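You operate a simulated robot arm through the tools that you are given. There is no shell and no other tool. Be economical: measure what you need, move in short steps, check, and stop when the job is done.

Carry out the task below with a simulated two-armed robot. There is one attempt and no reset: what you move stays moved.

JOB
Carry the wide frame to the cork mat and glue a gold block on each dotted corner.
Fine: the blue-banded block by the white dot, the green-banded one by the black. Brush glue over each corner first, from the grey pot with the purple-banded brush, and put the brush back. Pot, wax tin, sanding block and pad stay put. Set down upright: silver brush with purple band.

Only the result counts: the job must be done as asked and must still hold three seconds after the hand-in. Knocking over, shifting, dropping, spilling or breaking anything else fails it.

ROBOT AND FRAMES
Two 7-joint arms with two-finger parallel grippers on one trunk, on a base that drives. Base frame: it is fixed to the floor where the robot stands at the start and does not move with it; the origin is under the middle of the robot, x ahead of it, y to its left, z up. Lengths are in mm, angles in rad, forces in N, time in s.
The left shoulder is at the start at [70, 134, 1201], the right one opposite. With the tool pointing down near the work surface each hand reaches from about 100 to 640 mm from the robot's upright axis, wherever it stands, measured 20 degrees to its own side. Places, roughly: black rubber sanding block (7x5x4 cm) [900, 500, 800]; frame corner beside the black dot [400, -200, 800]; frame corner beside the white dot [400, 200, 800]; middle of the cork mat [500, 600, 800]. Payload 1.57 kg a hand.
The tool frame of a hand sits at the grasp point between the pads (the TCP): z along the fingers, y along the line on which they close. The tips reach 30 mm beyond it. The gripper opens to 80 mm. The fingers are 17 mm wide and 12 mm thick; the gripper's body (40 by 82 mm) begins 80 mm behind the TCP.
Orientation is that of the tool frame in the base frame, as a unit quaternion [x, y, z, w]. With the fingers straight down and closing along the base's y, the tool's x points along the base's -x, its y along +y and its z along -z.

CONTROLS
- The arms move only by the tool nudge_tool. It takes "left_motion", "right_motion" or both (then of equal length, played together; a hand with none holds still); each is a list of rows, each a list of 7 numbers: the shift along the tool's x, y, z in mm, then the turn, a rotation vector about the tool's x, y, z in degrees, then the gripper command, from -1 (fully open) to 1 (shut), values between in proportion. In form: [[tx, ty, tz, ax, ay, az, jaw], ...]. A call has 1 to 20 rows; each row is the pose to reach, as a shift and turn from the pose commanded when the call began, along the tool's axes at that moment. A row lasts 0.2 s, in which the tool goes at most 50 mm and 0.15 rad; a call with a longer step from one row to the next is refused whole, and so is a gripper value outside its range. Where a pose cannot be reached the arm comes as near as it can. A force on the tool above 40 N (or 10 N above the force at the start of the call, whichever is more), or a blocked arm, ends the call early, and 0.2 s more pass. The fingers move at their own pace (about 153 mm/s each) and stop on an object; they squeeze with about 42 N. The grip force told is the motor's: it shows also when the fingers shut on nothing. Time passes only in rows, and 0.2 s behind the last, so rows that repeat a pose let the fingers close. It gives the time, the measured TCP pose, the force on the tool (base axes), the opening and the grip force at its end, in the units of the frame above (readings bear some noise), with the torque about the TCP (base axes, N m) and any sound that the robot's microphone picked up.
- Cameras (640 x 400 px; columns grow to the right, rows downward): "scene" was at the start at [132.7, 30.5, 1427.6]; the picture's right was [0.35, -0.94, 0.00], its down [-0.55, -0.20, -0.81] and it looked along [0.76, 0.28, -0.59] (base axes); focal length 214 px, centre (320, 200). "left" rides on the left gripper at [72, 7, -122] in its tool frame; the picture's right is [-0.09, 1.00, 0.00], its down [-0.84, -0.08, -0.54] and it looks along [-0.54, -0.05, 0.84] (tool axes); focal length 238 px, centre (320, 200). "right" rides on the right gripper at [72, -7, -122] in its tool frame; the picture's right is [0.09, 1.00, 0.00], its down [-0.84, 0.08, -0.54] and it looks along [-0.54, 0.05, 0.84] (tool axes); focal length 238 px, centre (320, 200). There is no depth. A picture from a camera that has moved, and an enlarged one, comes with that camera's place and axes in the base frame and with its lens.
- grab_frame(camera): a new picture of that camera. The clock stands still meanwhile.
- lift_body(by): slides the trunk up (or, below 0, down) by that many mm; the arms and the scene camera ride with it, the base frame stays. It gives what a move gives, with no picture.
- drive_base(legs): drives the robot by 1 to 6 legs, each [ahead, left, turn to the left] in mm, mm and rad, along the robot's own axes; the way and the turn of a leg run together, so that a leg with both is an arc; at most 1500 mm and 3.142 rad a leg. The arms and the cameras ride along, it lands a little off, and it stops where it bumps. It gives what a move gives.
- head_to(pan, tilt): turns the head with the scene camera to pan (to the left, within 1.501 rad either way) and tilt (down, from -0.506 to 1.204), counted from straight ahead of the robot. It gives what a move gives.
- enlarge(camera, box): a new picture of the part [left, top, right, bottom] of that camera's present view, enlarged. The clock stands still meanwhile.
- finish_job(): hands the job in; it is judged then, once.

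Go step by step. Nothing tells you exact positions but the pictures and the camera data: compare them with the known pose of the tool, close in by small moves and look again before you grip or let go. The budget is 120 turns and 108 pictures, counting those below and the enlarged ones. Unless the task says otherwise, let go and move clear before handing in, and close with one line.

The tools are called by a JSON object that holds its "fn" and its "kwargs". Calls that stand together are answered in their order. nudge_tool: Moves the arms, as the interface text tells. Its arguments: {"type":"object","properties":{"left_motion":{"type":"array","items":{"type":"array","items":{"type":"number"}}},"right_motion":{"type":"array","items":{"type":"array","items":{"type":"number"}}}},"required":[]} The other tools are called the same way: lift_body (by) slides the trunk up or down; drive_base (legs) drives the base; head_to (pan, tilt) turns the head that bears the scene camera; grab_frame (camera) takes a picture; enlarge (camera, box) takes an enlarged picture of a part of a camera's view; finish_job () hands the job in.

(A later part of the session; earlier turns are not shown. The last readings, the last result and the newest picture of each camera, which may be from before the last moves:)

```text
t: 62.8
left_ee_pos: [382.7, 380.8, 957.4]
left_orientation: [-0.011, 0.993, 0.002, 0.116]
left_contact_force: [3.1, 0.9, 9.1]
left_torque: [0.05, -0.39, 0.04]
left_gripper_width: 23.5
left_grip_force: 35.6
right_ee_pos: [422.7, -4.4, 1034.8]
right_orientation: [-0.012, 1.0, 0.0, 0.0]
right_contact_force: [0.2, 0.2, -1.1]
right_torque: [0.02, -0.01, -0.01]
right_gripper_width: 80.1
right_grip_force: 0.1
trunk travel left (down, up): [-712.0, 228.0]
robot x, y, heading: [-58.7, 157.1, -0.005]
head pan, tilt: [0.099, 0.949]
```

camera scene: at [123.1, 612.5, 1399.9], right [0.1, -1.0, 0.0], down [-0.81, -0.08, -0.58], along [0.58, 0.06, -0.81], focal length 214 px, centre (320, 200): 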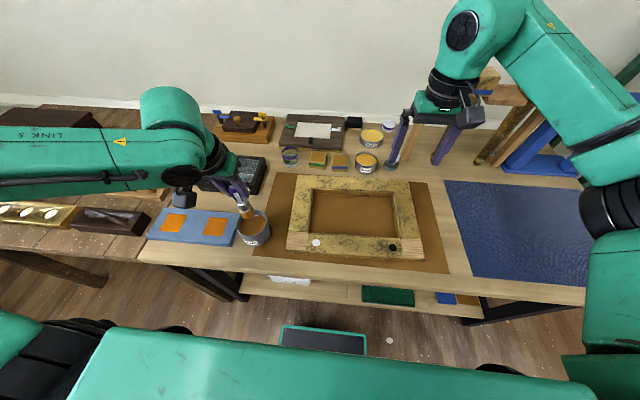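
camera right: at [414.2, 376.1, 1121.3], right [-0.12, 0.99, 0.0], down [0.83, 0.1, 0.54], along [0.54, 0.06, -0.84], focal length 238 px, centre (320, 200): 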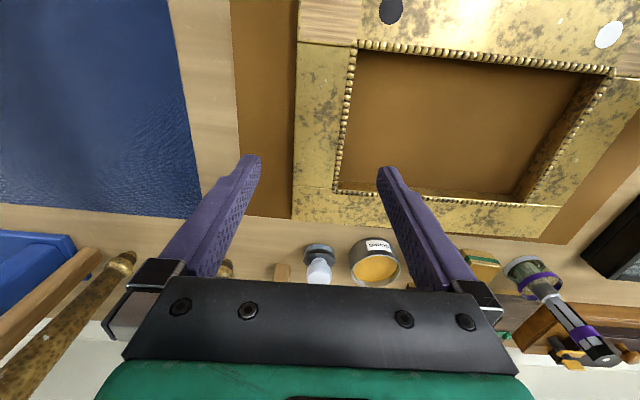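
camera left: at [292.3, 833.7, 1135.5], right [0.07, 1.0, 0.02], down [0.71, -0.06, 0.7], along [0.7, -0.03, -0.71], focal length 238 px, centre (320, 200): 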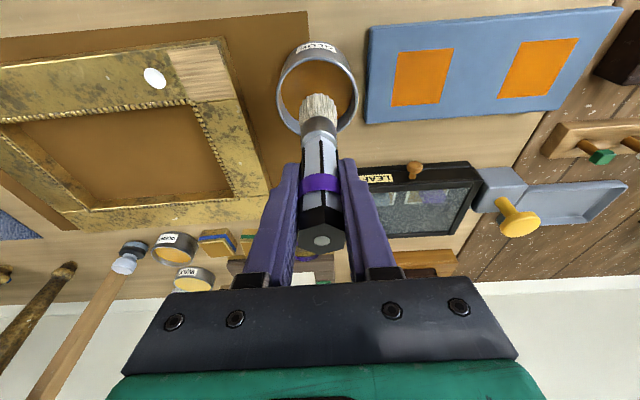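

{"fn": "nudge_tool", "kwargs": {"left_motion": [[-0.25, 0, -1, 0, 0, 0, 1], [-0.25, 8, -1, 0, 0, 0, 1], [-0.25, 16, -1, 0, 0, 0, 1], [-7.5, 16, 0.7, 0, 0, 0, 1], [-14.85, 16, 2.4, 0, 0, 0, 1], [-14.85, 5, 2.4, 0, 0, 0, 1], [-14.85, -5, 2.4, 0, 0, 0, 1], [-14.85, -15, 2.4, 0, 0, 0, 1], [-7.5, -15, 0.7, 0, 0, 0, 1], [-0.25, -15, -1, 0, 0, 0, 1], [7, -15, -2.7, 0, 0, 0, 1], [14.35, -15, -4.4, 0, 0, 0, 1], [14.35, -5, -4.4, 0, 0, 0, 1], [14.35, 5, -4.4, 0, 0, 0, 1], [14.35, 16, -4.4, 0, 0, 0, 1], [7, 16, -2.7, 0, 0, 0, 1], [7, 5, -2.7, 0, 0, 0, 1], [-0.25, 0, -1, 0, 0, 0, 1], [-0.25, 0, -1, 0, 0, 0, 1]]}}

{"fn": "lift_body", "kwargs": {"by": 70}}

{"fn": "enlarge", "kwargs": {"camera": "left", "box": [220, 0, 480, 200]}}

```text
t: 66.8
left_ee_pos: [383.4, 381.6, 957.6]
left_orientation: [-0.01, 0.993, 0.002, 0.114]
left_contact_force: [-0.9, 0.9, -1.3]
left_torque: [0.0, -0.04, -0.02]
left_gripper_width: 23.5
left_grip_force: 35.9
right_ee_pos: [422.9, -4.2, 1036.3]
right_orientation: [-0.012, 1.0, 0.0, 0.0]
right_contact_force: [1.4, -0.3, 0.5]
right_torque: [0.01, 0.03, -0.01]
right_gripper_width: 80.1
right_grip_force: 0.2
trunk travel left (down, up): [-712.0, 228.0]
robot x, y, heading: [-57.9, 153.6, -0.003]
head pan, tilt: [0.099, 0.949]
```

```text
t: 67.9
left_ee_pos: [383.1, 382.5, 1027.1]
left_orientation: [-0.011, 0.993, 0.003, 0.114]
left_contact_force: [0.6, 0.0, -0.5]
left_torque: [-0.03, 0.02, 0.02]
left_gripper_width: 23.2
left_grip_force: 36.0
right_ee_pos: [423.2, -4.3, 1105.9]
right_orientation: [-0.012, 1.0, -0.001, 0.0]
right_contact_force: [0.0, 0.3, -0.2]
right_torque: [-0.01, 0.0, 0.0]
right_gripper_width: 80.0
right_grip_force: 0.0
trunk travel left (down, up): [-782.0, 158.0]
robot x, y, heading: [-55.6, 158.4, -0.006]
head pan, tilt: [0.099, 0.949]
```

```text
2.00 times, centred on (350, 100) of left
camera zoom: at [285.6, 386.9, 1130.7], right [0.07, 1.0, 0.02], down [0.69, -0.06, 0.72], along [0.72, -0.03, -0.7], focal length 477 px, centre (260, 400)
```

zoom: 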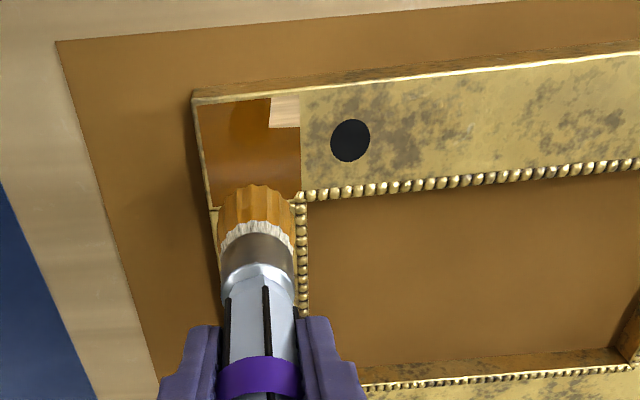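

A small near-inner patch remains at ≈(364,402). I touch that too.

{"fn": "drive_base", "kwargs": {"legs": [[-15, 17, 0]]}}

{"fn": "lift_body", "kwargs": {"by": -70}}

{"fn": "nudge_tool", "kwargs": {"left_motion": [[0.4, 0, 1.5, 0, 0, 0, 1], [0.4, 3, 1.5, 0, 0, 0, 1], [-4.5, 3, 2.6, 0, 0, 0, 1], [-4.5, -4, 2.6, 0, 0, 0, 1], [0.4, -4, 1.5, 0, 0, 0, 1], [0, 0, 0, 0, 0, 0, 1]]}}

{"fn": "lift_body", "kwargs": {"by": 70}}

{"fn": "enlarge", "kwargs": {"camera": "left", "box": [220, 0, 480, 200]}}

```text
t: 68.7
left_ee_pos: [370.9, 393.8, 1026.7]
left_orientation: [-0.011, 0.994, 0.005, 0.112]
left_contact_force: [0.3, -1.1, -0.4]
left_torque: [0.02, 0.03, 0.02]
left_gripper_width: 23.2
left_grip_force: 35.5
right_ee_pos: [410.6, 9.1, 1102.9]
right_orientation: [-0.012, 1.0, 0.001, -0.002]
right_contact_force: [0.6, 0.0, 1.0]
right_torque: [0.05, 0.01, 0.0]
right_gripper_width: 79.9
right_grip_force: 0.0
trunk travel left (down, up): [-782.0, 158.0]
robot x, y, heading: [-69.5, 171.0, -0.005]
head pan, tilt: [0.099, 0.949]
```

```text
t: 69.8
left_ee_pos: [368.2, 398.0, 956.0]
left_orientation: [-0.011, 0.993, 0.002, 0.114]
left_contact_force: [-0.5, 0.2, -0.6]
left_torque: [0.01, -0.01, -0.05]
left_gripper_width: 23.6
left_grip_force: 35.5
right_ee_pos: [408.5, 11.5, 1034.3]
right_orientation: [-0.013, 1.0, 0.0, 0.0]
right_contact_force: [0.2, 0.2, -0.6]
right_torque: [0.01, 0.0, -0.02]
right_gripper_width: 79.8
right_grip_force: 0.2
trunk travel left (down, up): [-712.0, 228.0]
robot x, y, heading: [-68.2, 174.5, -0.001]
head pan, tilt: [0.099, 0.949]
```

```text
t: 71.2
left_ee_pos: [367.3, 399.4, 956.7]
left_orientation: [-0.012, 0.993, 0.002, 0.113]
left_contact_force: [-0.2, -0.1, -0.8]
left_torque: [-0.03, 0.02, 0.03]
left_gripper_width: 23.4
left_grip_force: 36.2
right_ee_pos: [407.6, 11.4, 1034.7]
right_orientation: [-0.012, 1.0, -0.001, 0.0]
right_contact_force: [0.1, 0.4, 1.0]
right_torque: [-0.01, -0.02, 0.02]
right_gripper_width: 79.9
right_grip_force: 0.0
trunk travel left (down, up): [-712.0, 228.0]
robot x, y, heading: [-71.3, 171.5, -0.0]
head pan, tilt: [0.099, 0.949]
```

```text
t: 72.2
left_ee_pos: [368.5, 399.4, 1027.0]
left_orientation: [-0.011, 0.993, 0.002, 0.114]
left_contact_force: [-0.1, -1.4, -0.6]
left_torque: [-0.03, -0.02, -0.01]
left_gripper_width: 23.3
left_grip_force: 35.4
right_ee_pos: [407.4, 12.3, 1104.4]
right_orientation: [-0.012, 1.0, -0.001, 0.0]
right_contact_force: [0.1, 0.8, 0.7]
right_torque: [0.01, -0.02, -0.01]
right_gripper_width: 80.0
right_grip_force: 0.1
trunk travel left (down, up): [-782.0, 158.0]
robot x, y, heading: [-68.3, 173.2, 0.0]
head pan, tilt: [0.099, 0.949]
```

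```text
2.00 times, centred on (350, 100) of left
camera zoom: at [270.8, 403.5, 1131.2], right [0.07, 1.0, 0.02], down [0.69, -0.06, 0.72], along [0.72, -0.03, -0.7], focal length 477 px, centre (260, 400)
```

zoom: 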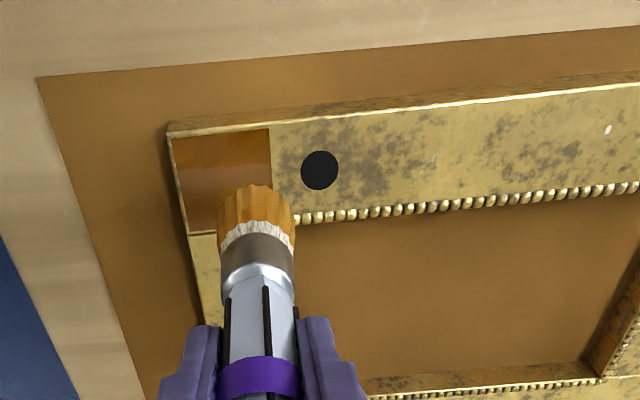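

Both corners are fully coated. Now I return the brush: drive left and then ahead toward the jar.

{"fn": "drive_base", "kwargs": {"legs": [[0, 382, 0], [175, 0, 0]]}}

{"fn": "nudge_tool", "kwargs": {"left_motion": [[-40, 0, 9.3, 0, 0, 0, 1], [-80, 0, 18.6, 0, 0, 0, 1], [-110, 0, 25.6, 0, 0, 0, 1], [-130, 0, 30.3, 0, 0, 0, 1]]}}

{"fn": "head_to", "kwargs": {"pan": 0.4, "tilt": 0.8}}

{"fn": "grab_frame", "kwargs": {"camera": "left"}}

{"fn": "grab_frame", "kwargs": {"camera": "scene"}}

```text
t: 75.8
left_ee_pos: [542.0, 781.4, 1028.6]
left_orientation: [-0.01, 0.993, 0.001, 0.116]
left_contact_force: [-0.3, -0.3, -0.2]
left_torque: [0.03, -0.03, 0.01]
left_gripper_width: 23.6
left_grip_force: 35.6
right_ee_pos: [580.1, 394.9, 1106.7]
right_orientation: [-0.011, 1.0, 0.0, 0.0]
right_contact_force: [-0.1, 0.3, 0.5]
right_torque: [0.01, -0.02, 0.03]
right_gripper_width: 79.8
right_grip_force: 0.0
trunk travel left (down, up): [-782.0, 158.0]
robot x, y, heading: [106.1, 554.9, -0.001]
head pan, tilt: [0.099, 0.949]
```

```text
t: 76.8
left_ee_pos: [679.4, 784.0, 1028.4]
left_orientation: [-0.01, 0.994, 0.002, 0.113]
left_contact_force: [-1.1, 0.0, -0.1]
left_torque: [0.0, 0.0, 0.04]
left_gripper_width: 23.5
left_grip_force: 36.0
right_ee_pos: [584.2, 395.2, 1104.2]
right_orientation: [-0.012, 1.0, -0.001, -0.002]
right_contact_force: [0.5, -0.1, -0.2]
right_torque: [0.03, 0.03, 0.0]
right_gripper_width: 80.3
right_grip_force: 0.1
trunk travel left (down, up): [-782.0, 158.0]
robot x, y, heading: [106.3, 556.1, -0.003]
head pan, tilt: [0.099, 0.949]
```

```text
t: 77.5
left_ee_pos: [678.1, 784.3, 1028.2]
left_orientation: [-0.011, 0.994, 0.003, 0.113]
left_contact_force: [-0.4, -0.4, -1.6]
left_torque: [-0.01, 0.0, 0.0]
left_gripper_width: 23.3
left_grip_force: 35.7
right_ee_pos: [583.4, 395.1, 1105.4]
right_orientation: [-0.011, 1.0, -0.001, 0.0]
right_contact_force: [-0.3, 0.0, 0.2]
right_torque: [0.01, 0.02, 0.0]
right_gripper_width: 80.0
right_grip_force: 0.1
trunk travel left (down, up): [-782.0, 158.0]
robot x, y, heading: [103.4, 556.5, -0.001]
head pan, tilt: [0.4, 0.799]
```

```text
48 pictures are left
camera left: at [580.5, 789.6, 1131.8], right [0.07, 1.0, 0.02], down [0.69, -0.06, 0.72], along [0.72, -0.03, -0.7], focal length 238 px, centre (320, 200)
```

left: 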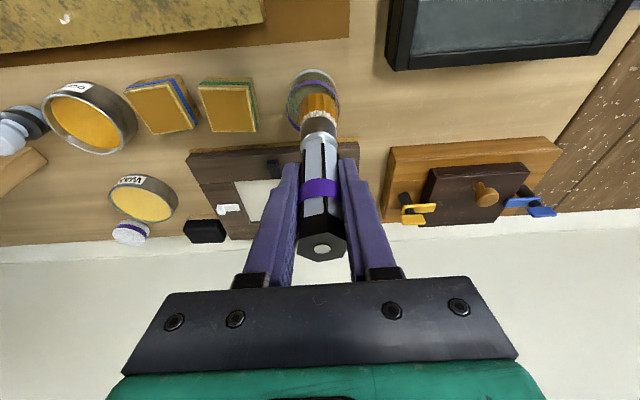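

```text
47 pictures are left
camera scene: at [229.2, 587.4, 1420.4], right [0.39, -0.92, 0.0], down [-0.66, -0.28, -0.7], along [0.64, 0.27, -0.72], focal length 214 px, centre (320, 200)
```

scene: 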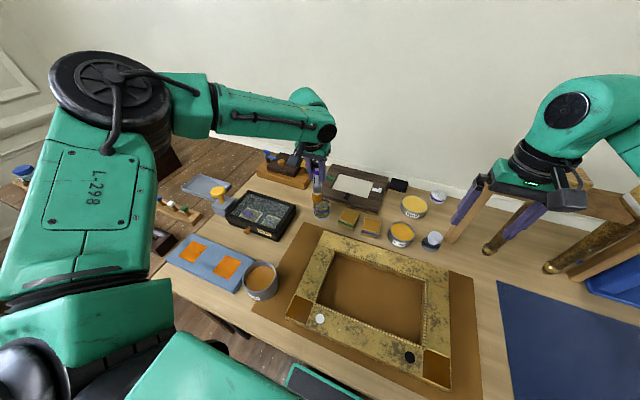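

The jar is just ahead. I move the brush above it (to the pose it came from) and check.

{"fn": "nudge_tool", "kwargs": {"left_motion": [[-12, -3, 2.8, 0, 0, 0, 1], [-24, -5.6, 5.6, 0, 0, 0, 1], [-24, -5.6, 5.6, 0, 0, 0, 1]]}}

{"fn": "enlarge", "kwargs": {"camera": "left", "box": [240, 40, 400, 160]}}

{"fn": "enlarge", "kwargs": {"camera": "scene", "box": [260, 140, 380, 240]}}

```text
t: 78.3
left_ee_pos: [703.6, 779.1, 1026.7]
left_orientation: [-0.01, 0.993, 0.002, 0.114]
left_contact_force: [0.3, 0.0, -0.8]
left_torque: [0.0, 0.0, -0.02]
left_gripper_width: 23.2
left_grip_force: 35.6
right_ee_pos: [582.6, 395.9, 1106.4]
right_orientation: [-0.012, 1.0, -0.001, 0.0]
right_contact_force: [0.2, -0.8, -0.6]
right_torque: [-0.02, -0.01, -0.02]
right_gripper_width: 80.1
right_grip_force: 0.1
trunk travel left (down, up): [-782.0, 158.0]
robot x, y, heading: [110.3, 556.7, -0.002]
head pan, tilt: [0.4, 0.799]
```

```text
3.33 times, centred on (320, 100) of left
camera zoom: at [605.2, 783.8, 1130.9], right [0.07, 1.0, 0.02], down [0.69, -0.06, 0.72], along [0.72, -0.03, -0.7], focal length 794 px, centre (320, 533)
```

zoom: 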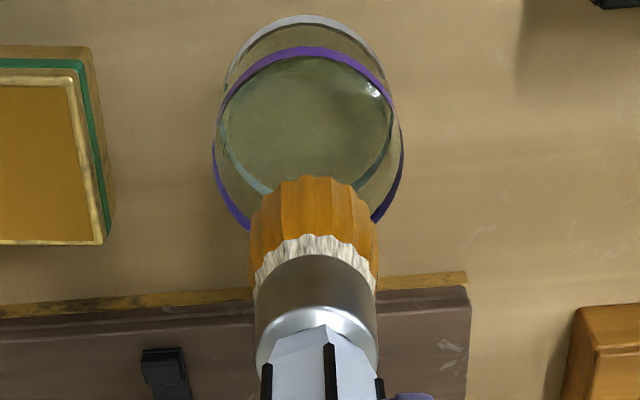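

```text
4.00 times, centred on (320, 190) of scene
camera zoom: at [228.9, 587.5, 1420.4], right [0.39, -0.92, 0.0], down [-0.66, -0.28, -0.7], along [0.64, 0.27, -0.72], focal length 858 px, centre (320, 240)
```

zoom: 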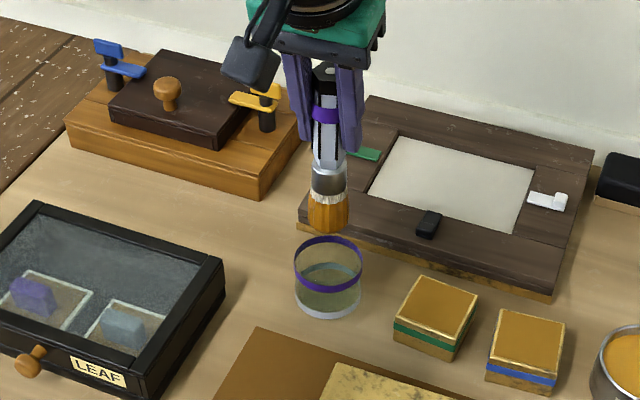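

Tip reads ≈(708,782) versus jar rim centre (702,780); I shift −5/−2 mm and lower with the trunk, checking partway.

{"fn": "nudge_tool", "kwargs": {"left_motion": [[4.9, -2, -1.1, 0, 0, 0, 1], [4.9, -2, -1.1, 0, 0, 0, 1]]}}

{"fn": "lift_body", "kwargs": {"by": -45}}

{"fn": "enlarge", "kwargs": {"camera": "left", "box": [240, 40, 400, 160]}}

{"fn": "enlarge", "kwargs": {"camera": "scene", "box": [260, 110, 380, 210]}}

```text
t: 79.0
left_ee_pos: [698.7, 775.9, 1028.1]
left_orientation: [-0.011, 0.993, 0.003, 0.114]
left_contact_force: [0.2, 1.0, 0.6]
left_torque: [0.01, -0.02, 0.01]
left_gripper_width: 23.4
left_grip_force: 35.8
right_ee_pos: [583.1, 395.2, 1106.0]
right_orientation: [-0.01, 1.0, -0.001, 0.0]
right_contact_force: [0.0, 0.3, -0.4]
right_torque: [0.0, 0.0, -0.02]
right_gripper_width: 80.0
right_grip_force: 0.1
trunk travel left (down, up): [-782.0, 158.0]
robot x, y, heading: [102.2, 558.3, 0.001]
head pan, tilt: [0.4, 0.799]
```

```text
t: 79.8
left_ee_pos: [698.6, 776.3, 983.1]
left_orientation: [-0.01, 0.993, 0.002, 0.114]
left_contact_force: [-0.8, 0.0, -0.3]
left_torque: [-0.03, 0.03, 0.03]
left_gripper_width: 23.5
left_grip_force: 35.9
right_ee_pos: [582.1, 395.3, 1059.6]
right_orientation: [-0.01, 1.0, 0.0, 0.0]
right_contact_force: [0.5, 0.4, 0.0]
right_torque: [0.0, 0.01, -0.02]
right_gripper_width: 80.0
right_grip_force: 0.1
trunk travel left (down, up): [-737.0, 203.0]
robot x, y, heading: [105.3, 555.1, -0.003]
head pan, tilt: [0.4, 0.799]
```

```text
3.33 times, centred on (320, 100) of left
camera zoom: at [600.1, 781.4, 1086.5], right [0.07, 1.0, 0.02], down [0.69, -0.06, 0.72], along [0.72, -0.03, -0.7], focal length 794 px, centre (320, 533)
```

zoom: 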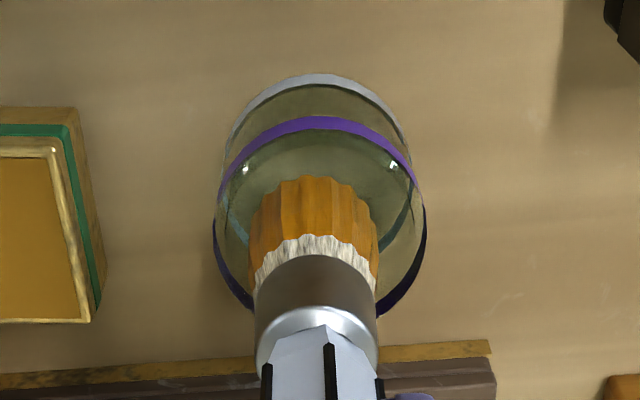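

```text
4.00 times, centred on (320, 160) of scene
camera zoom: at [229.0, 587.4, 1375.4], right [0.39, -0.92, 0.0], down [-0.66, -0.28, -0.7], along [0.64, 0.27, -0.72], focal length 858 px, centre (320, 360)
```

zoom: 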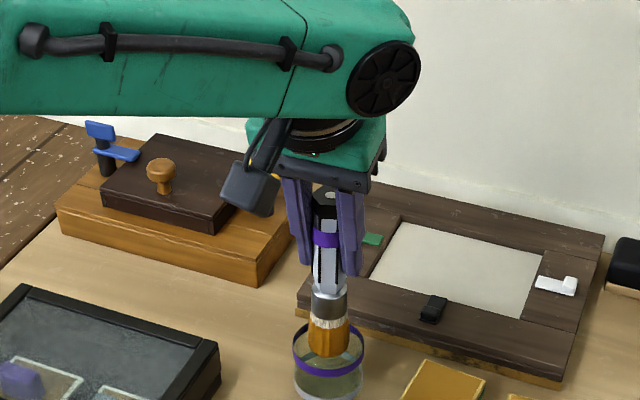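

The tip is inside the rim, well centred. I nudge +1.5 mm in y and lower to the bottom.

{"fn": "nudge_tool", "kwargs": {"left_motion": [[0, 1.5, 0, 0, 0, 0, 1]]}}

{"fn": "lift_body", "kwargs": {"by": -40}}

{"fn": "enlarge", "kwargs": {"camera": "scene", "box": [260, 90, 380, 190]}}

```text
t: 80.2
left_ee_pos: [699.6, 778.5, 982.3]
left_orientation: [-0.01, 0.993, 0.002, 0.115]
left_contact_force: [0.2, -0.1, -0.7]
left_torque: [-0.01, 0.0, 0.0]
left_gripper_width: 23.2
left_grip_force: 35.8
right_ee_pos: [584.0, 394.5, 1059.8]
right_orientation: [-0.011, 1.0, 0.0, 0.0]
right_contact_force: [-0.4, 0.1, -1.0]
right_torque: [0.03, 0.02, -0.02]
right_gripper_width: 79.5
right_grip_force: 0.1
trunk travel left (down, up): [-737.0, 203.0]
robot x, y, heading: [103.2, 556.6, -0.006]
head pan, tilt: [0.4, 0.799]
```

```text
t: 81.1
left_ee_pos: [697.7, 779.2, 942.4]
left_orientation: [-0.011, 0.993, 0.002, 0.114]
left_contact_force: [0.0, -0.1, -0.4]
left_torque: [0.0, 0.01, 0.01]
left_gripper_width: 23.4
left_grip_force: 35.5
right_ee_pos: [582.7, 395.7, 1020.9]
right_orientation: [-0.012, 1.0, 0.0, 0.0]
right_contact_force: [-0.1, 0.1, -0.1]
right_torque: [0.03, 0.0, 0.01]
right_gripper_width: 79.9
right_grip_force: 0.1
trunk travel left (down, up): [-697.0, 243.0]
robot x, y, heading: [103.9, 559.4, -0.006]
head pan, tilt: [0.4, 0.799]
```

```text
4.00 times, centred on (320, 140) of scene
camera zoom: at [228.9, 587.4, 1335.4], right [0.39, -0.92, 0.0], down [-0.66, -0.28, -0.7], along [0.64, 0.27, -0.72], focal length 858 px, centre (320, 440)
```

zoom: 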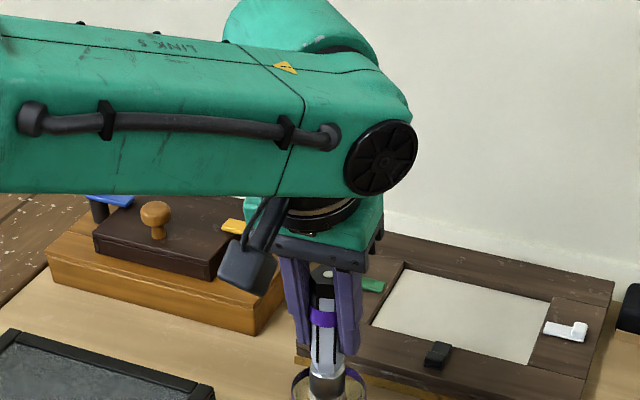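

{"fn": "lift_body", "kwargs": {"by": -2}}

{"fn": "lift_body", "kwargs": {"by": -1.5}}

```text
t: 81.6
left_ee_pos: [698.4, 778.7, 940.5]
left_orientation: [-0.011, 0.993, 0.002, 0.114]
left_contact_force: [-0.2, 0.3, -0.2]
left_torque: [-0.01, -0.04, -0.05]
left_gripper_width: 23.2
left_grip_force: 35.9
right_ee_pos: [582.0, 394.8, 1018.3]
right_orientation: [-0.011, 1.0, -0.001, 0.0]
right_contact_force: [-1.1, -0.2, 0.6]
right_torque: [-0.01, 0.03, -0.01]
right_gripper_width: 80.1
right_grip_force: 0.0
trunk travel left (down, up): [-695.0, 245.0]
robot x, y, heading: [101.0, 557.0, -0.004]
head pan, tilt: [0.4, 0.799]
```

```text
t: 82.1
left_ee_pos: [698.6, 778.7, 939.0]
left_orientation: [-0.01, 0.993, 0.002, 0.115]
left_contact_force: [-0.8, 0.6, -0.5]
left_torque: [-0.01, -0.02, -0.03]
left_gripper_width: 23.3
left_grip_force: 35.3
right_ee_pos: [584.0, 396.1, 1016.8]
right_orientation: [-0.012, 1.0, 0.0, 0.0]
right_contact_force: [0.0, 0.1, -0.2]
right_torque: [-0.01, -0.03, -0.03]
right_gripper_width: 80.2
right_grip_force: 0.0
trunk travel left (down, up): [-694.0, 246.0]
robot x, y, heading: [107.4, 554.9, -0.004]
head pan, tilt: [0.4, 0.799]
```

{"fn": "lift_body", "kwargs": {"by": -1}}

{"fn": "lift_body", "kwargs": {"by": -1}}

{"fn": "grab_frame", "kwargs": {"camera": "left"}}

```text
t: 82.6
left_ee_pos: [698.2, 779.0, 937.9]
left_orientation: [-0.01, 0.993, 0.003, 0.114]
left_contact_force: [0.0, -0.9, -0.9]
left_torque: [0.0, 0.02, 0.03]
left_gripper_width: 23.6
left_grip_force: 35.2
right_ee_pos: [582.3, 395.4, 1015.6]
right_orientation: [-0.011, 1.0, -0.001, 0.0]
right_contact_force: [-0.2, -0.2, -0.6]
right_torque: [0.02, 0.03, 0.02]
right_gripper_width: 79.8
right_grip_force: 0.0
trunk travel left (down, up): [-693.0, 247.0]
robot x, y, heading: [104.2, 556.2, 0.0]
head pan, tilt: [0.4, 0.799]
```

```text
t: 83.1
left_ee_pos: [698.4, 776.7, 937.8]
left_orientation: [-0.01, 0.993, 0.002, 0.115]
left_contact_force: [-0.3, 0.2, -0.7]
left_torque: [0.01, 0.01, 0.0]
left_gripper_width: 23.5
left_grip_force: 35.2
right_ee_pos: [583.5, 395.0, 1015.1]
right_orientation: [-0.011, 1.0, -0.001, 0.0]
right_contact_force: [0.1, 0.3, 0.1]
right_torque: [-0.02, -0.01, 0.01]
right_gripper_width: 80.1
right_grip_force: 0.1
trunk travel left (down, up): [-692.0, 248.0]
robot x, y, heading: [101.9, 555.8, -0.006]
head pan, tilt: [0.4, 0.799]
```

```text
41 pictures are left
camera left: at [600.6, 783.2, 1040.8], right [0.07, 1.0, 0.02], down [0.69, -0.06, 0.72], along [0.72, -0.03, -0.7], focal length 238 px, centre (320, 200)
```

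left: 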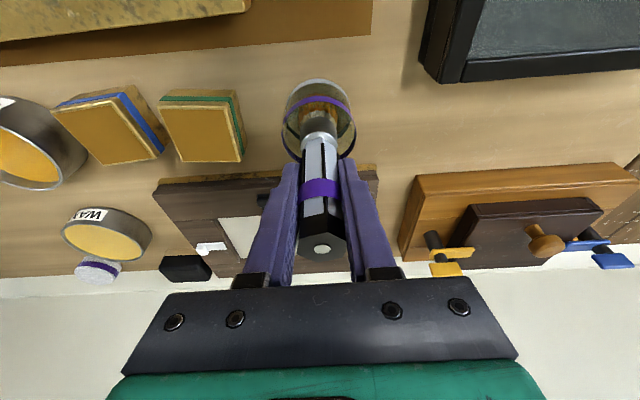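

{"fn": "lift_body", "kwargs": {"by": -1}}

{"fn": "lift_body", "kwargs": {"by": -1}}

```text
t: 83.6
left_ee_pos: [697.8, 779.1, 937.6]
left_orientation: [-0.011, 0.993, 0.002, 0.115]
left_contact_force: [-0.5, 0.5, 2.0]
left_torque: [0.03, -0.04, -0.01]
left_gripper_width: 23.5
left_grip_force: 35.7
right_ee_pos: [583.4, 395.8, 1013.9]
right_orientation: [-0.011, 1.0, -0.001, 0.0]
right_contact_force: [0.4, -0.1, -0.3]
right_torque: [0.01, -0.01, 0.0]
right_gripper_width: 80.1
right_grip_force: 0.1
trunk travel left (down, up): [-691.0, 249.0]
robot x, y, heading: [105.6, 554.3, -0.004]
head pan, tilt: [0.4, 0.799]
```

```text
t: 84.1
left_ee_pos: [698.6, 778.8, 937.8]
left_orientation: [-0.011, 0.993, 0.003, 0.116]
left_contact_force: [1.3, 1.3, 7.0]
left_torque: [0.09, -0.18, 0.04]
left_gripper_width: 23.4
left_grip_force: 35.4
right_ee_pos: [581.9, 394.1, 1012.7]
right_orientation: [-0.011, 1.0, 0.0, 0.0]
right_contact_force: [-0.1, 0.2, -0.3]
right_torque: [-0.02, -0.01, -0.02]
right_gripper_width: 80.1
right_grip_force: 0.1
trunk travel left (down, up): [-690.0, 250.0]
robot x, y, heading: [106.3, 555.8, -0.007]
head pan, tilt: [0.4, 0.799]
```

Contact is firm (7 N), so I ease 1 mm and open the jaws slowly.

{"fn": "lift_body", "kwargs": {"by": 1}}

{"fn": "nudge_tool", "kwargs": {"left_motion": [[0, 0, 0, 0, 0, 0, 0.3], [0, 0, 0, 0, 0, 0, 0.2], [0, 0, 0, 0, 0, 0, 0], [0, 0, 0, 0, 0, 0, -0.5], [0, 0, 0, 0, 0, 0, -1], [0, 0, 0, 0, 0, 0, -1]]}}

{"fn": "grab_frame", "kwargs": {"camera": "left"}}

```text
t: 84.6
left_ee_pos: [697.6, 777.7, 936.6]
left_orientation: [-0.011, 0.993, 0.002, 0.115]
left_contact_force: [2.1, 0.7, 5.5]
left_torque: [0.06, -0.34, 0.07]
left_gripper_width: 23.7
left_grip_force: 36.0
right_ee_pos: [581.4, 395.8, 1013.6]
right_orientation: [-0.012, 1.0, -0.001, 0.0]
right_contact_force: [0.1, -0.4, -0.4]
right_torque: [0.02, -0.05, 0.03]
right_gripper_width: 79.9
right_grip_force: 0.0
trunk travel left (down, up): [-691.0, 249.0]
robot x, y, heading: [107.3, 556.3, -0.004]
head pan, tilt: [0.4, 0.799]
```

```text
t: 86.0
left_ee_pos: [697.4, 779.1, 936.0]
left_orientation: [-0.01, 0.993, 0.002, 0.115]
left_contact_force: [0.1, -0.1, 0.9]
left_torque: [0.02, 0.01, 0.0]
left_gripper_width: 80.1
left_grip_force: 0.0
right_ee_pos: [582.9, 396.3, 1012.7]
right_orientation: [-0.011, 1.0, 0.0, 0.001]
right_contact_force: [0.3, -0.1, -0.1]
right_torque: [0.01, -0.03, 0.01]
right_gripper_width: 80.4
right_grip_force: 0.0
trunk travel left (down, up): [-691.0, 249.0]
robot x, y, heading: [103.7, 552.3, -0.005]
head pan, tilt: [0.4, 0.799]
```

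```text
40 pictures are left
camera left: at [600.4, 783.1, 1039.9], right [0.07, 1.0, 0.02], down [0.69, -0.06, 0.72], along [0.72, -0.03, -0.7], focal length 238 px, centre (320, 200)
```

left: 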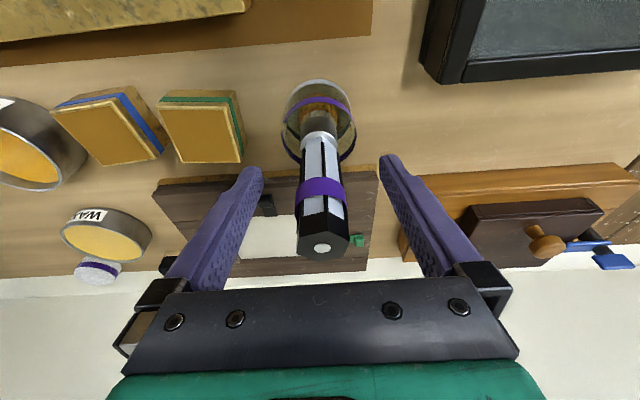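

The brush stands on its own in the jar. I raise the open hand straight up and inspect the blocks.

{"fn": "lift_body", "kwargs": {"by": 100}}

{"fn": "nudge_tool", "kwargs": {"left_motion": [[25, -30, -6, 0, 0, 0, -1], [50, -60, -12, 0, 6, 0, -1], [70, -95, -16, 0, 13, 0, -1], [80, -130, -18, 0, 13, 0, -1], [90, -165, -18, 0, 13, 0, -1]]}}

{"fn": "grab_frame", "kwargs": {"camera": "left"}}

{"fn": "enlarge", "kwargs": {"camera": "scene", "box": [280, 170, 440, 270]}}

```text
t: 87.4
left_ee_pos: [697.7, 778.7, 1035.8]
left_orientation: [-0.011, 0.993, 0.002, 0.114]
left_contact_force: [-0.1, -0.6, 0.1]
left_torque: [-0.03, -0.01, -0.02]
left_gripper_width: 80.1
left_grip_force: 0.1
right_ee_pos: [583.7, 393.8, 1113.7]
right_orientation: [-0.012, 1.0, 0.0, 0.001]
right_contact_force: [-0.5, -0.5, 0.6]
right_torque: [0.0, -0.01, 0.02]
right_gripper_width: 79.9
right_grip_force: 0.0
trunk travel left (down, up): [-791.0, 149.0]
robot x, y, heading: [102.1, 556.6, 0.0]
head pan, tilt: [0.4, 0.799]
```

```text
t: 88.6
left_ee_pos: [582.5, 652.1, 1040.8]
left_orientation: [-0.011, 1.0, 0.0, 0.002]
left_contact_force: [0.4, -0.3, -0.2]
left_torque: [0.03, -0.03, 0.01]
left_gripper_width: 79.8
left_grip_force: 0.0
left hand out of reach, approached as far as the arm can: row 3, 4, 5
right_ee_pos: [583.1, 394.8, 1114.6]
right_orientation: [-0.012, 1.0, 0.0, 0.0]
right_contact_force: [-0.1, 0.9, -1.4]
right_torque: [0.01, 0.02, 0.0]
right_gripper_width: 80.4
right_grip_force: 0.1
trunk travel left (down, up): [-791.0, 149.0]
robot x, y, heading: [105.3, 555.8, -0.007]
head pan, tilt: [0.4, 0.799]
```

```text
39 pictures are left
camera left: at [509.4, 656.7, 1164.1], right [0.07, 1.0, 0.0], down [0.84, -0.06, 0.54], along [0.54, -0.04, -0.84], focal length 238 px, centre (320, 200)
```

left: 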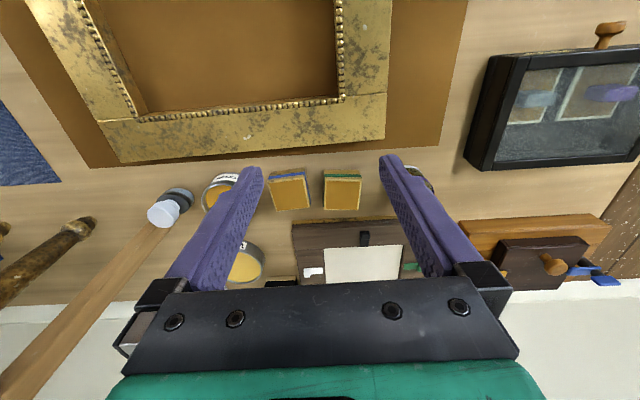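

```text
4.00 times, centred on (360, 220) of scene
camera zoom: at [229.1, 586.8, 1428.9], right [0.39, -0.92, 0.0], down [-0.66, -0.28, -0.7], along [0.64, 0.27, -0.72], focal length 858 px, centre (160, 120)
```

zoom: 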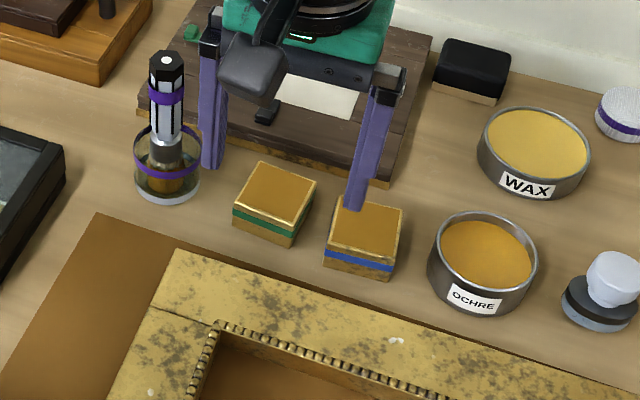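

Brush upright in its jar; blocks' tops are ≈z 857 (≈54×54×35 mm), green at (695,677), blue at (694,598). I enlarge for their yaw and gap.

{"fn": "enlarge", "kwargs": {"camera": "left", "box": [250, 150, 380, 230]}}

```text
4.92 times, centred on (315, 190) of left
camera zoom: at [509.4, 656.7, 1164.1], right [0.07, 1.0, 0.0], down [0.84, -0.06, 0.54], along [0.54, -0.04, -0.84], focal length 1173 px, centre (345, 249)
```

zoom: 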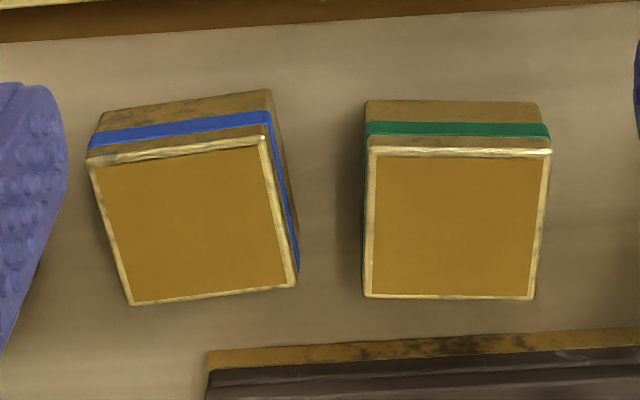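

Blue: centre (695,597), yaw +6°; green: centre (701,677), yaw −4.7°, each ≈53 mm wide with a ~26 mm gap. I reposition the base to the right so the left hand can take blue first, jaws opened to ~67 mm.

{"fn": "drive_base", "kwargs": {"legs": [[0, -160, 0]]}}

{"fn": "nudge_tool", "kwargs": {"left_motion": [[-29, 26, 0, 0, 0, -1.5, -0.68], [-58, 51, 0, 0, 0, -3, -0.68], [-87, 77, 0, 0, 0, -4.7, -0.68], [-115.4, 102.5, 0, 0, 0, -4.7, -0.68], [-115.4, 102.5, 0, 0, 0, -4.7, -0.68]]}}

{"fn": "grab_frame", "kwargs": {"camera": "left"}}

```text
t: 90.0
left_ee_pos: [581.9, 494.0, 1040.7]
left_orientation: [-0.01, 1.0, -0.001, 0.002]
left_contact_force: [0.2, -0.1, 0.1]
left_torque: [-0.03, 0.01, 0.0]
left_gripper_width: 80.1
left_grip_force: 0.0
right_ee_pos: [581.7, 236.9, 1114.5]
right_orientation: [-0.011, 1.0, -0.001, 0.0]
right_contact_force: [0.1, -0.7, 0.0]
right_torque: [-0.03, 0.01, -0.03]
right_gripper_width: 79.9
right_grip_force: 0.1
trunk travel left (down, up): [-791.0, 149.0]
robot x, y, heading: [105.4, 397.6, -0.003]
head pan, tilt: [0.4, 0.799]
```

```text
t: 91.2
left_ee_pos: [662.5, 611.8, 1046.8]
left_orientation: [-0.051, 0.999, -0.001, 0.003]
left_contact_force: [0.3, 0.1, 0.0]
left_torque: [0.01, 0.0, 0.01]
left_gripper_width: 67.2
left_grip_force: 0.0
left hand out of reach, approached as far as the arm can: row 2, 3, 4, 5
right_ee_pos: [581.7, 234.6, 1113.4]
right_orientation: [-0.01, 1.0, -0.002, 0.0]
right_contact_force: [-0.5, -0.4, -0.1]
right_torque: [-0.03, 0.04, 0.02]
right_gripper_width: 80.1
right_grip_force: 0.1
trunk travel left (down, up): [-791.0, 149.0]
robot x, y, heading: [104.3, 398.6, 0.002]
head pan, tilt: [0.4, 0.799]
```

```text
36 pictures are left
camera left: at [590.2, 610.6, 1170.2], right [-0.01, 1.0, 0.0], down [0.84, 0.01, 0.55], along [0.55, 0.0, -0.84], focal length 238 px, centre (320, 200)
```

left: 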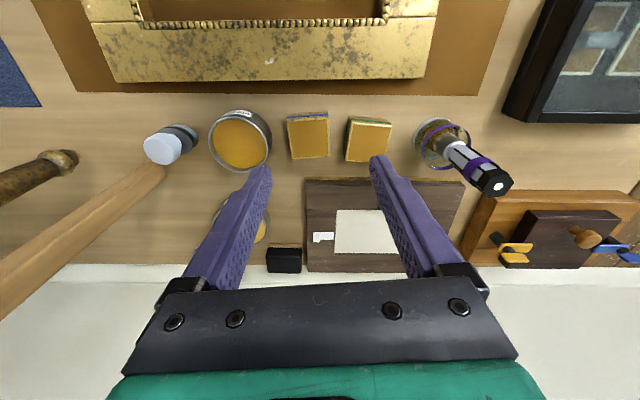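

The vertical tool comes up ~33 mm short, so I tip it 14° forward as with the brush, keeping it square to the block in yaw.

{"fn": "nudge_tool", "kwargs": {"left_motion": [[0, -6, 0, 0, -7, 0, -0.68], [-10, -12, 0, 0, -14, 0, -0.68], [-22, -18.3, 0, 0, -14, 0, -0.68], [-31.3, -18.3, 0, 0, -14, 0, -0.68], [-31.3, -18.3, 0, 0, -14, 0, -0.68]]}}

{"fn": "lift_body", "kwargs": {"by": -120}}

{"fn": "grab_frame", "kwargs": {"camera": "left"}}

```text
t: 92.4
left_ee_pos: [696.4, 593.7, 1045.3]
left_orientation: [-0.05, 0.991, 0.006, 0.124]
left_contact_force: [0.2, -0.5, -0.5]
left_torque: [-0.01, 0.04, 0.01]
left_gripper_width: 67.2
left_grip_force: 0.1
right_ee_pos: [581.6, 235.5, 1113.5]
right_orientation: [-0.011, 1.0, -0.002, 0.0]
right_contact_force: [0.3, -0.2, 0.2]
right_torque: [-0.01, -0.02, -0.01]
right_gripper_width: 80.0
right_grip_force: 0.0
trunk travel left (down, up): [-791.0, 149.0]
robot x, y, heading: [101.7, 400.0, -0.005]
head pan, tilt: [0.4, 0.799]
```

```text
t: 93.9
left_ee_pos: [694.6, 595.0, 926.4]
left_orientation: [-0.05, 0.991, 0.007, 0.123]
left_contact_force: [0.1, 0.0, 0.3]
left_torque: [0.0, -0.01, -0.02]
left_gripper_width: 67.0
left_grip_force: 0.1
right_ee_pos: [582.2, 234.5, 995.1]
right_orientation: [-0.01, 1.0, 0.0, 0.001]
right_contact_force: [0.2, 0.6, 0.2]
right_torque: [0.0, 0.01, -0.02]
right_gripper_width: 79.8
right_grip_force: 0.1
trunk travel left (down, up): [-671.0, 269.0]
robot x, y, heading: [103.1, 394.0, -0.003]
head pan, tilt: [0.4, 0.799]
```

```text
35 pictures are left
camera left: at [595.7, 591.2, 1027.9], right [-0.01, 1.0, 0.02], down [0.68, -0.01, 0.73], along [0.73, 0.02, -0.68], focal length 238 px, centre (320, 200)
```

left: 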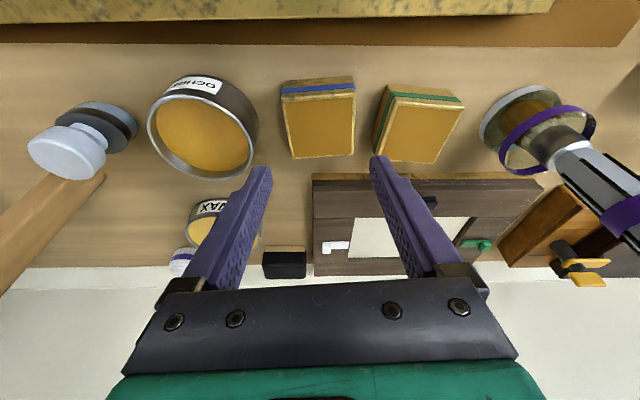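

Block centre ≈(694,597); the ochre pot's edge is y≈545, so I narrow the jaws to ~64 mm, centre at y 597, and lower with the trunk.

{"fn": "nudge_tool", "kwargs": {"left_motion": [[0, 2, 0, 0, 0, 0, -0.6], [0, 2, 0, 0, 0, 0, -0.6]]}}

{"fn": "lift_body", "kwargs": {"by": -30}}

{"fn": "grab_frame", "kwargs": {"camera": "left"}}

```text
t: 94.5
left_ee_pos: [696.6, 596.5, 925.9]
left_orientation: [-0.05, 0.991, 0.007, 0.123]
left_contact_force: [-0.2, 0.1, -0.9]
left_torque: [0.01, -0.03, -0.01]
left_gripper_width: 63.9
left_grip_force: 0.0
right_ee_pos: [581.5, 234.6, 992.5]
right_orientation: [-0.011, 1.0, -0.002, 0.0]
right_contact_force: [-0.5, -0.3, 0.0]
right_torque: [-0.02, 0.01, 0.03]
right_gripper_width: 79.8
right_grip_force: 0.1
trunk travel left (down, up): [-671.0, 269.0]
robot x, y, heading: [103.0, 400.2, -0.004]
head pan, tilt: [0.4, 0.799]
```

```text
t: 95.2
left_ee_pos: [694.6, 596.1, 896.2]
left_orientation: [-0.05, 0.991, 0.007, 0.123]
left_contact_force: [0.0, 0.3, 0.2]
left_torque: [0.01, 0.0, 0.01]
left_gripper_width: 64.0
left_grip_force: 0.1
right_ee_pos: [582.1, 234.7, 963.5]
right_orientation: [-0.01, 1.0, -0.001, 0.001]
right_contact_force: [-0.3, -0.4, 0.5]
right_torque: [0.0, -0.02, -0.02]
right_gripper_width: 80.1
right_grip_force: 0.1
trunk travel left (down, up): [-641.0, 299.0]
robot x, y, heading: [102.8, 395.9, -0.005]
head pan, tilt: [0.4, 0.799]
```

```text
34 pictures are left
camera left: at [595.4, 592.9, 997.8], right [-0.01, 1.0, 0.02], down [0.68, -0.01, 0.73], along [0.73, 0.02, -0.68], focal length 238 px, centre (320, 200)
```

left: 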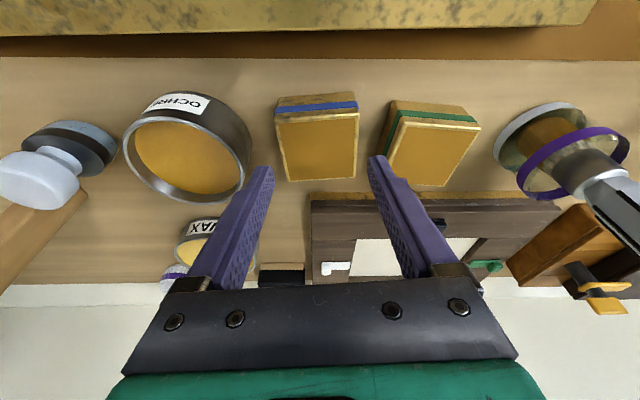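

Clearances look even on both sides; I continue down to grip height.

{"fn": "lift_body", "kwargs": {"by": -20}}

{"fn": "enlarge", "kwargs": {"camera": "left", "box": [200, 80, 440, 220]}}

```text
t: 95.9
left_ee_pos: [695.6, 596.3, 875.3]
left_orientation: [-0.051, 0.991, 0.005, 0.124]
left_contact_force: [-0.6, 0.1, -0.1]
left_torque: [-0.01, 0.02, -0.02]
left_gripper_width: 64.2
left_grip_force: 0.0
right_ee_pos: [580.9, 234.8, 943.4]
right_orientation: [-0.011, 1.0, -0.001, 0.0]
right_contact_force: [0.3, 0.5, 0.2]
right_torque: [0.01, 0.01, -0.02]
right_gripper_width: 79.9
right_grip_force: 0.0
trunk travel left (down, up): [-621.0, 319.0]
robot x, y, heading: [101.2, 395.3, -0.002]
head pan, tilt: [0.4, 0.799]
```

```text
2.67 times, centred on (320, 150) of left
camera zoom: at [595.4, 592.9, 977.8], right [-0.01, 1.0, 0.02], down [0.68, -0.01, 0.73], along [0.73, 0.02, -0.68], focal length 636 px, centre (320, 333)
```

zoom: 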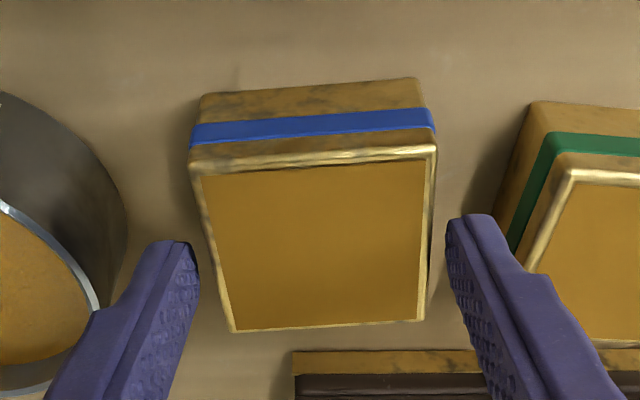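

{"fn": "lift_body", "kwargs": {"by": -15}}

{"fn": "nudge_tool", "kwargs": {"left_motion": [[0, 0, 0, 0, 0, 0, 0], [0, 0, 0, 0, 0, 0, 1], [0, 0, 0, 0, 0, 0, 1], [0, 0, 0, 0, 0, 0, 1]]}}

{"fn": "lift_body", "kwargs": {"by": 100}}

{"fn": "grab_frame", "kwargs": {"camera": "left"}}

```text
t: 96.5
left_ee_pos: [695.1, 596.8, 861.2]
left_orientation: [-0.051, 0.991, 0.007, 0.124]
left_contact_force: [0.6, 0.2, -0.2]
left_torque: [-0.06, -0.02, 0.02]
left_gripper_width: 63.8
left_grip_force: 0.0
right_ee_pos: [582.1, 235.0, 929.6]
right_orientation: [-0.011, 1.0, 0.0, 0.0]
right_contact_force: [-0.3, 0.4, 0.0]
right_torque: [-0.02, -0.03, 0.02]
right_gripper_width: 79.9
right_grip_force: 0.1
trunk travel left (down, up): [-606.0, 334.0]
robot x, y, heading: [105.0, 399.1, 0.002]
head pan, tilt: [0.4, 0.799]
```

```text
t: 97.5
left_ee_pos: [695.0, 596.7, 861.5]
left_orientation: [-0.05, 0.991, 0.006, 0.123]
left_contact_force: [0.2, -0.6, 1.0]
left_torque: [-0.06, 0.0, -0.02]
left_gripper_width: 55.0
left_grip_force: 42.0
right_ee_pos: [581.7, 235.3, 928.0]
right_orientation: [-0.01, 1.0, -0.001, 0.0]
right_contact_force: [0.7, -0.6, -1.0]
right_torque: [-0.01, 0.01, 0.02]
right_gripper_width: 80.0
right_grip_force: 0.0
trunk travel left (down, up): [-606.0, 334.0]
robot x, y, heading: [99.9, 399.0, -0.001]
head pan, tilt: [0.4, 0.799]
```

```text
t: 98.9
left_ee_pos: [696.5, 596.4, 960.2]
left_orientation: [-0.05, 0.991, 0.006, 0.123]
left_contact_force: [0.3, 0.0, 0.0]
left_torque: [0.0, -0.01, -0.03]
left_gripper_width: 55.1
left_grip_force: 42.1
right_ee_pos: [581.8, 235.1, 1028.1]
right_orientation: [-0.01, 1.0, -0.001, 0.0]
right_contact_force: [-1.1, -0.2, -0.9]
right_torque: [-0.03, -0.01, 0.0]
right_gripper_width: 80.1
right_grip_force: 0.0
trunk travel left (down, up): [-706.0, 234.0]
robot x, y, heading: [103.0, 397.4, -0.005]
head pan, tilt: [0.4, 0.799]
```

```text
32 pictures are left
camera left: at [596.0, 593.0, 1062.5], right [-0.01, 1.0, 0.02], down [0.68, -0.01, 0.73], along [0.73, 0.02, -0.68], focal length 238 px, centre (320, 200)
```

left: 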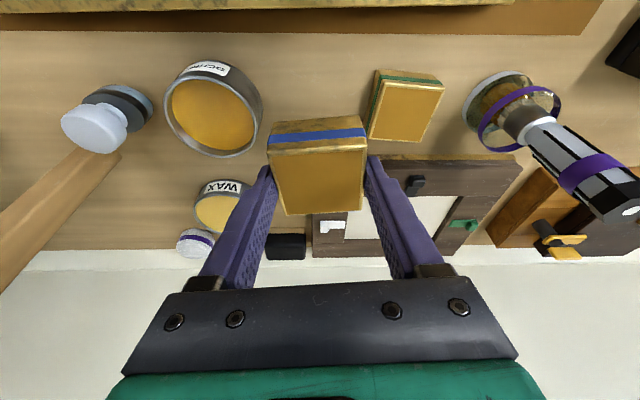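

Blue block held, centred and level. I retract the hand, square its yaw to the frame, and drive back-left above the white-dot corner.

{"fn": "nudge_tool", "kwargs": {"left_motion": [[36, 4, -9, 0, 0, 0, 1], [72, 8, -18, 0.5, 0, 2, 1], [108, 12, -27, 1.06, 0, 4.27, 1], [144.8, 15.2, -36.2, 1.06, 0, 4.27, 1], [144.8, 15.2, -36.2, 1.06, 0, 4.27, 1]]}}

{"fn": "drive_base", "kwargs": {"legs": [[-171, 0, 0], [0, 106, 0]]}}

{"fn": "grab_frame", "kwargs": {"camera": "left"}}

{"fn": "head_to", "kwargs": {"pan": 0.3, "tilt": 0.95}}

{"fn": "enlarge", "kwargs": {"camera": "scene", "box": [200, 120, 440, 270]}}

```text
t: 100.1
left_ee_pos: [544.7, 595.1, 957.6]
left_orientation: [-0.012, 0.992, 0.001, 0.123]
left_contact_force: [0.1, -0.1, -0.4]
left_torque: [-0.04, 0.02, 0.03]
left_gripper_width: 54.9
left_grip_force: 41.8
right_ee_pos: [582.9, 233.9, 1027.3]
right_orientation: [-0.011, 1.0, -0.001, -0.001]
right_contact_force: [-0.6, 0.0, 0.2]
right_torque: [0.01, 0.03, -0.02]
right_gripper_width: 79.9
right_grip_force: 0.0
trunk travel left (down, up): [-706.0, 234.0]
robot x, y, heading: [106.7, 393.6, -0.005]
head pan, tilt: [0.4, 0.799]
```

```text
t: 102.3
left_ee_pos: [374.7, 701.4, 959.6]
left_orientation: [-0.012, 0.992, 0.002, 0.123]
left_contact_force: [-0.2, 0.2, -1.0]
left_torque: [0.0, -0.01, 0.01]
left_gripper_width: 54.8
left_grip_force: 41.7
right_ee_pos: [412.3, 340.0, 1028.3]
right_orientation: [-0.01, 1.0, 0.0, 0.0]
right_contact_force: [0.1, 0.0, 0.3]
right_torque: [-0.01, 0.02, 0.01]
right_gripper_width: 79.8
right_grip_force: 0.1
trunk travel left (down, up): [-706.0, 234.0]
robot x, y, heading: [-63.5, 504.3, -0.006]
head pan, tilt: [0.4, 0.799]
```

```text
31 pictures are left
camera left: at [275.4, 706.1, 1061.2], right [0.07, 1.0, 0.02], down [0.68, -0.06, 0.73], along [0.73, -0.03, -0.68], focal length 238 px, centre (320, 200)
```

left: 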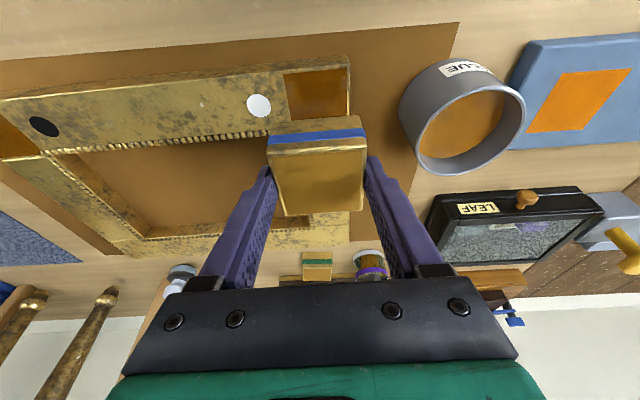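

```text
t: 103.0
left_ee_pos: [376.5, 703.4, 958.5]
left_orientation: [-0.013, 0.992, 0.002, 0.123]
left_contact_force: [-0.9, 1.3, -0.6]
left_torque: [-0.03, 0.02, 0.01]
left_gripper_width: 55.0
left_grip_force: 42.1
right_ee_pos: [412.2, 340.8, 1028.9]
right_orientation: [-0.01, 1.0, -0.001, 0.0]
right_contact_force: [-0.1, -0.6, 0.1]
right_torque: [-0.03, 0.03, -0.04]
right_gripper_width: 80.0
right_grip_force: 0.0
trunk travel left (down, up): [-706.0, 234.0]
robot x, y, heading: [-63.0, 499.9, -0.008]
head pan, tilt: [0.3, 0.949]
```

```text
2.67 times, centred on (320, 195) of scene
camera zoom: at [54.4, 525.4, 1332.4], right [0.29, -0.96, 0.0], down [-0.78, -0.24, -0.58], along [0.56, 0.17, -0.81], focal length 572 px, centre (320, 213)
```

zoom: 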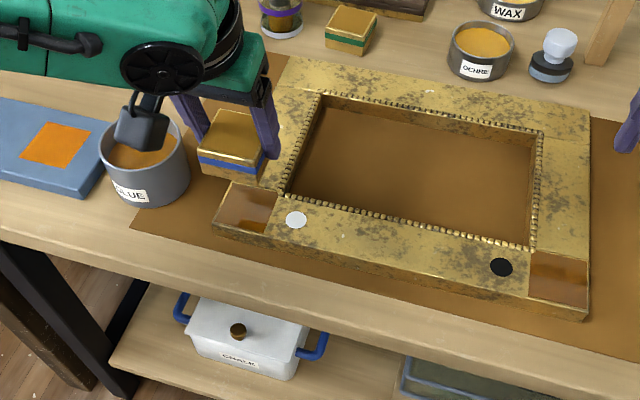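

The glued square's centre reads (375,703), matching the block above it. I lower most of the way and look.

{"fn": "lift_body", "kwargs": {"by": -60}}

{"fn": "enlarge", "kwargs": {"camera": "left", "box": [220, 40, 420, 180]}}

{"fn": "enlarge", "kwargs": {"camera": "scene", "box": [220, 110, 380, 210]}}

```text
t: 104.0
left_ee_pos: [375.5, 703.1, 900.7]
left_orientation: [-0.011, 0.992, 0.001, 0.124]
left_contact_force: [0.2, -0.2, -1.0]
left_torque: [-0.01, -0.03, -0.05]
left_gripper_width: 55.0
left_grip_force: 42.4
right_ee_pos: [412.6, 340.4, 967.8]
right_orientation: [-0.01, 1.0, -0.001, -0.001]
right_contact_force: [0.4, 0.5, 0.3]
right_torque: [0.01, 0.0, 0.02]
right_gripper_width: 79.7
right_grip_force: 0.0
trunk travel left (down, up): [-646.0, 294.0]
robot x, y, heading: [-63.3, 502.1, -0.01]
head pan, tilt: [0.3, 0.949]
```

```text
2.86 times, centred on (320, 110) of left
camera zoom: at [275.7, 707.0, 1000.9], right [0.07, 1.0, 0.02], down [0.68, -0.06, 0.73], along [0.73, -0.03, -0.68], focal length 681 px, centre (320, 457)
```

zoom: 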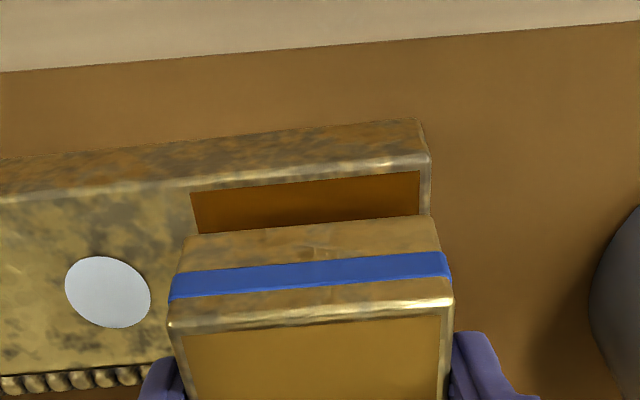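

```text
4.00 times, centred on (300, 160) of scene
camera zoom: at [54.1, 524.5, 1272.4], right [0.29, -0.96, 0.0], down [-0.78, -0.24, -0.58], along [0.56, 0.17, -0.81], focal length 858 px, centre (400, 360)
```

zoom: 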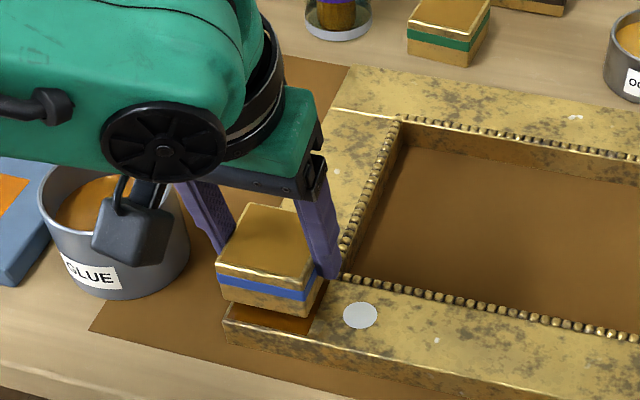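

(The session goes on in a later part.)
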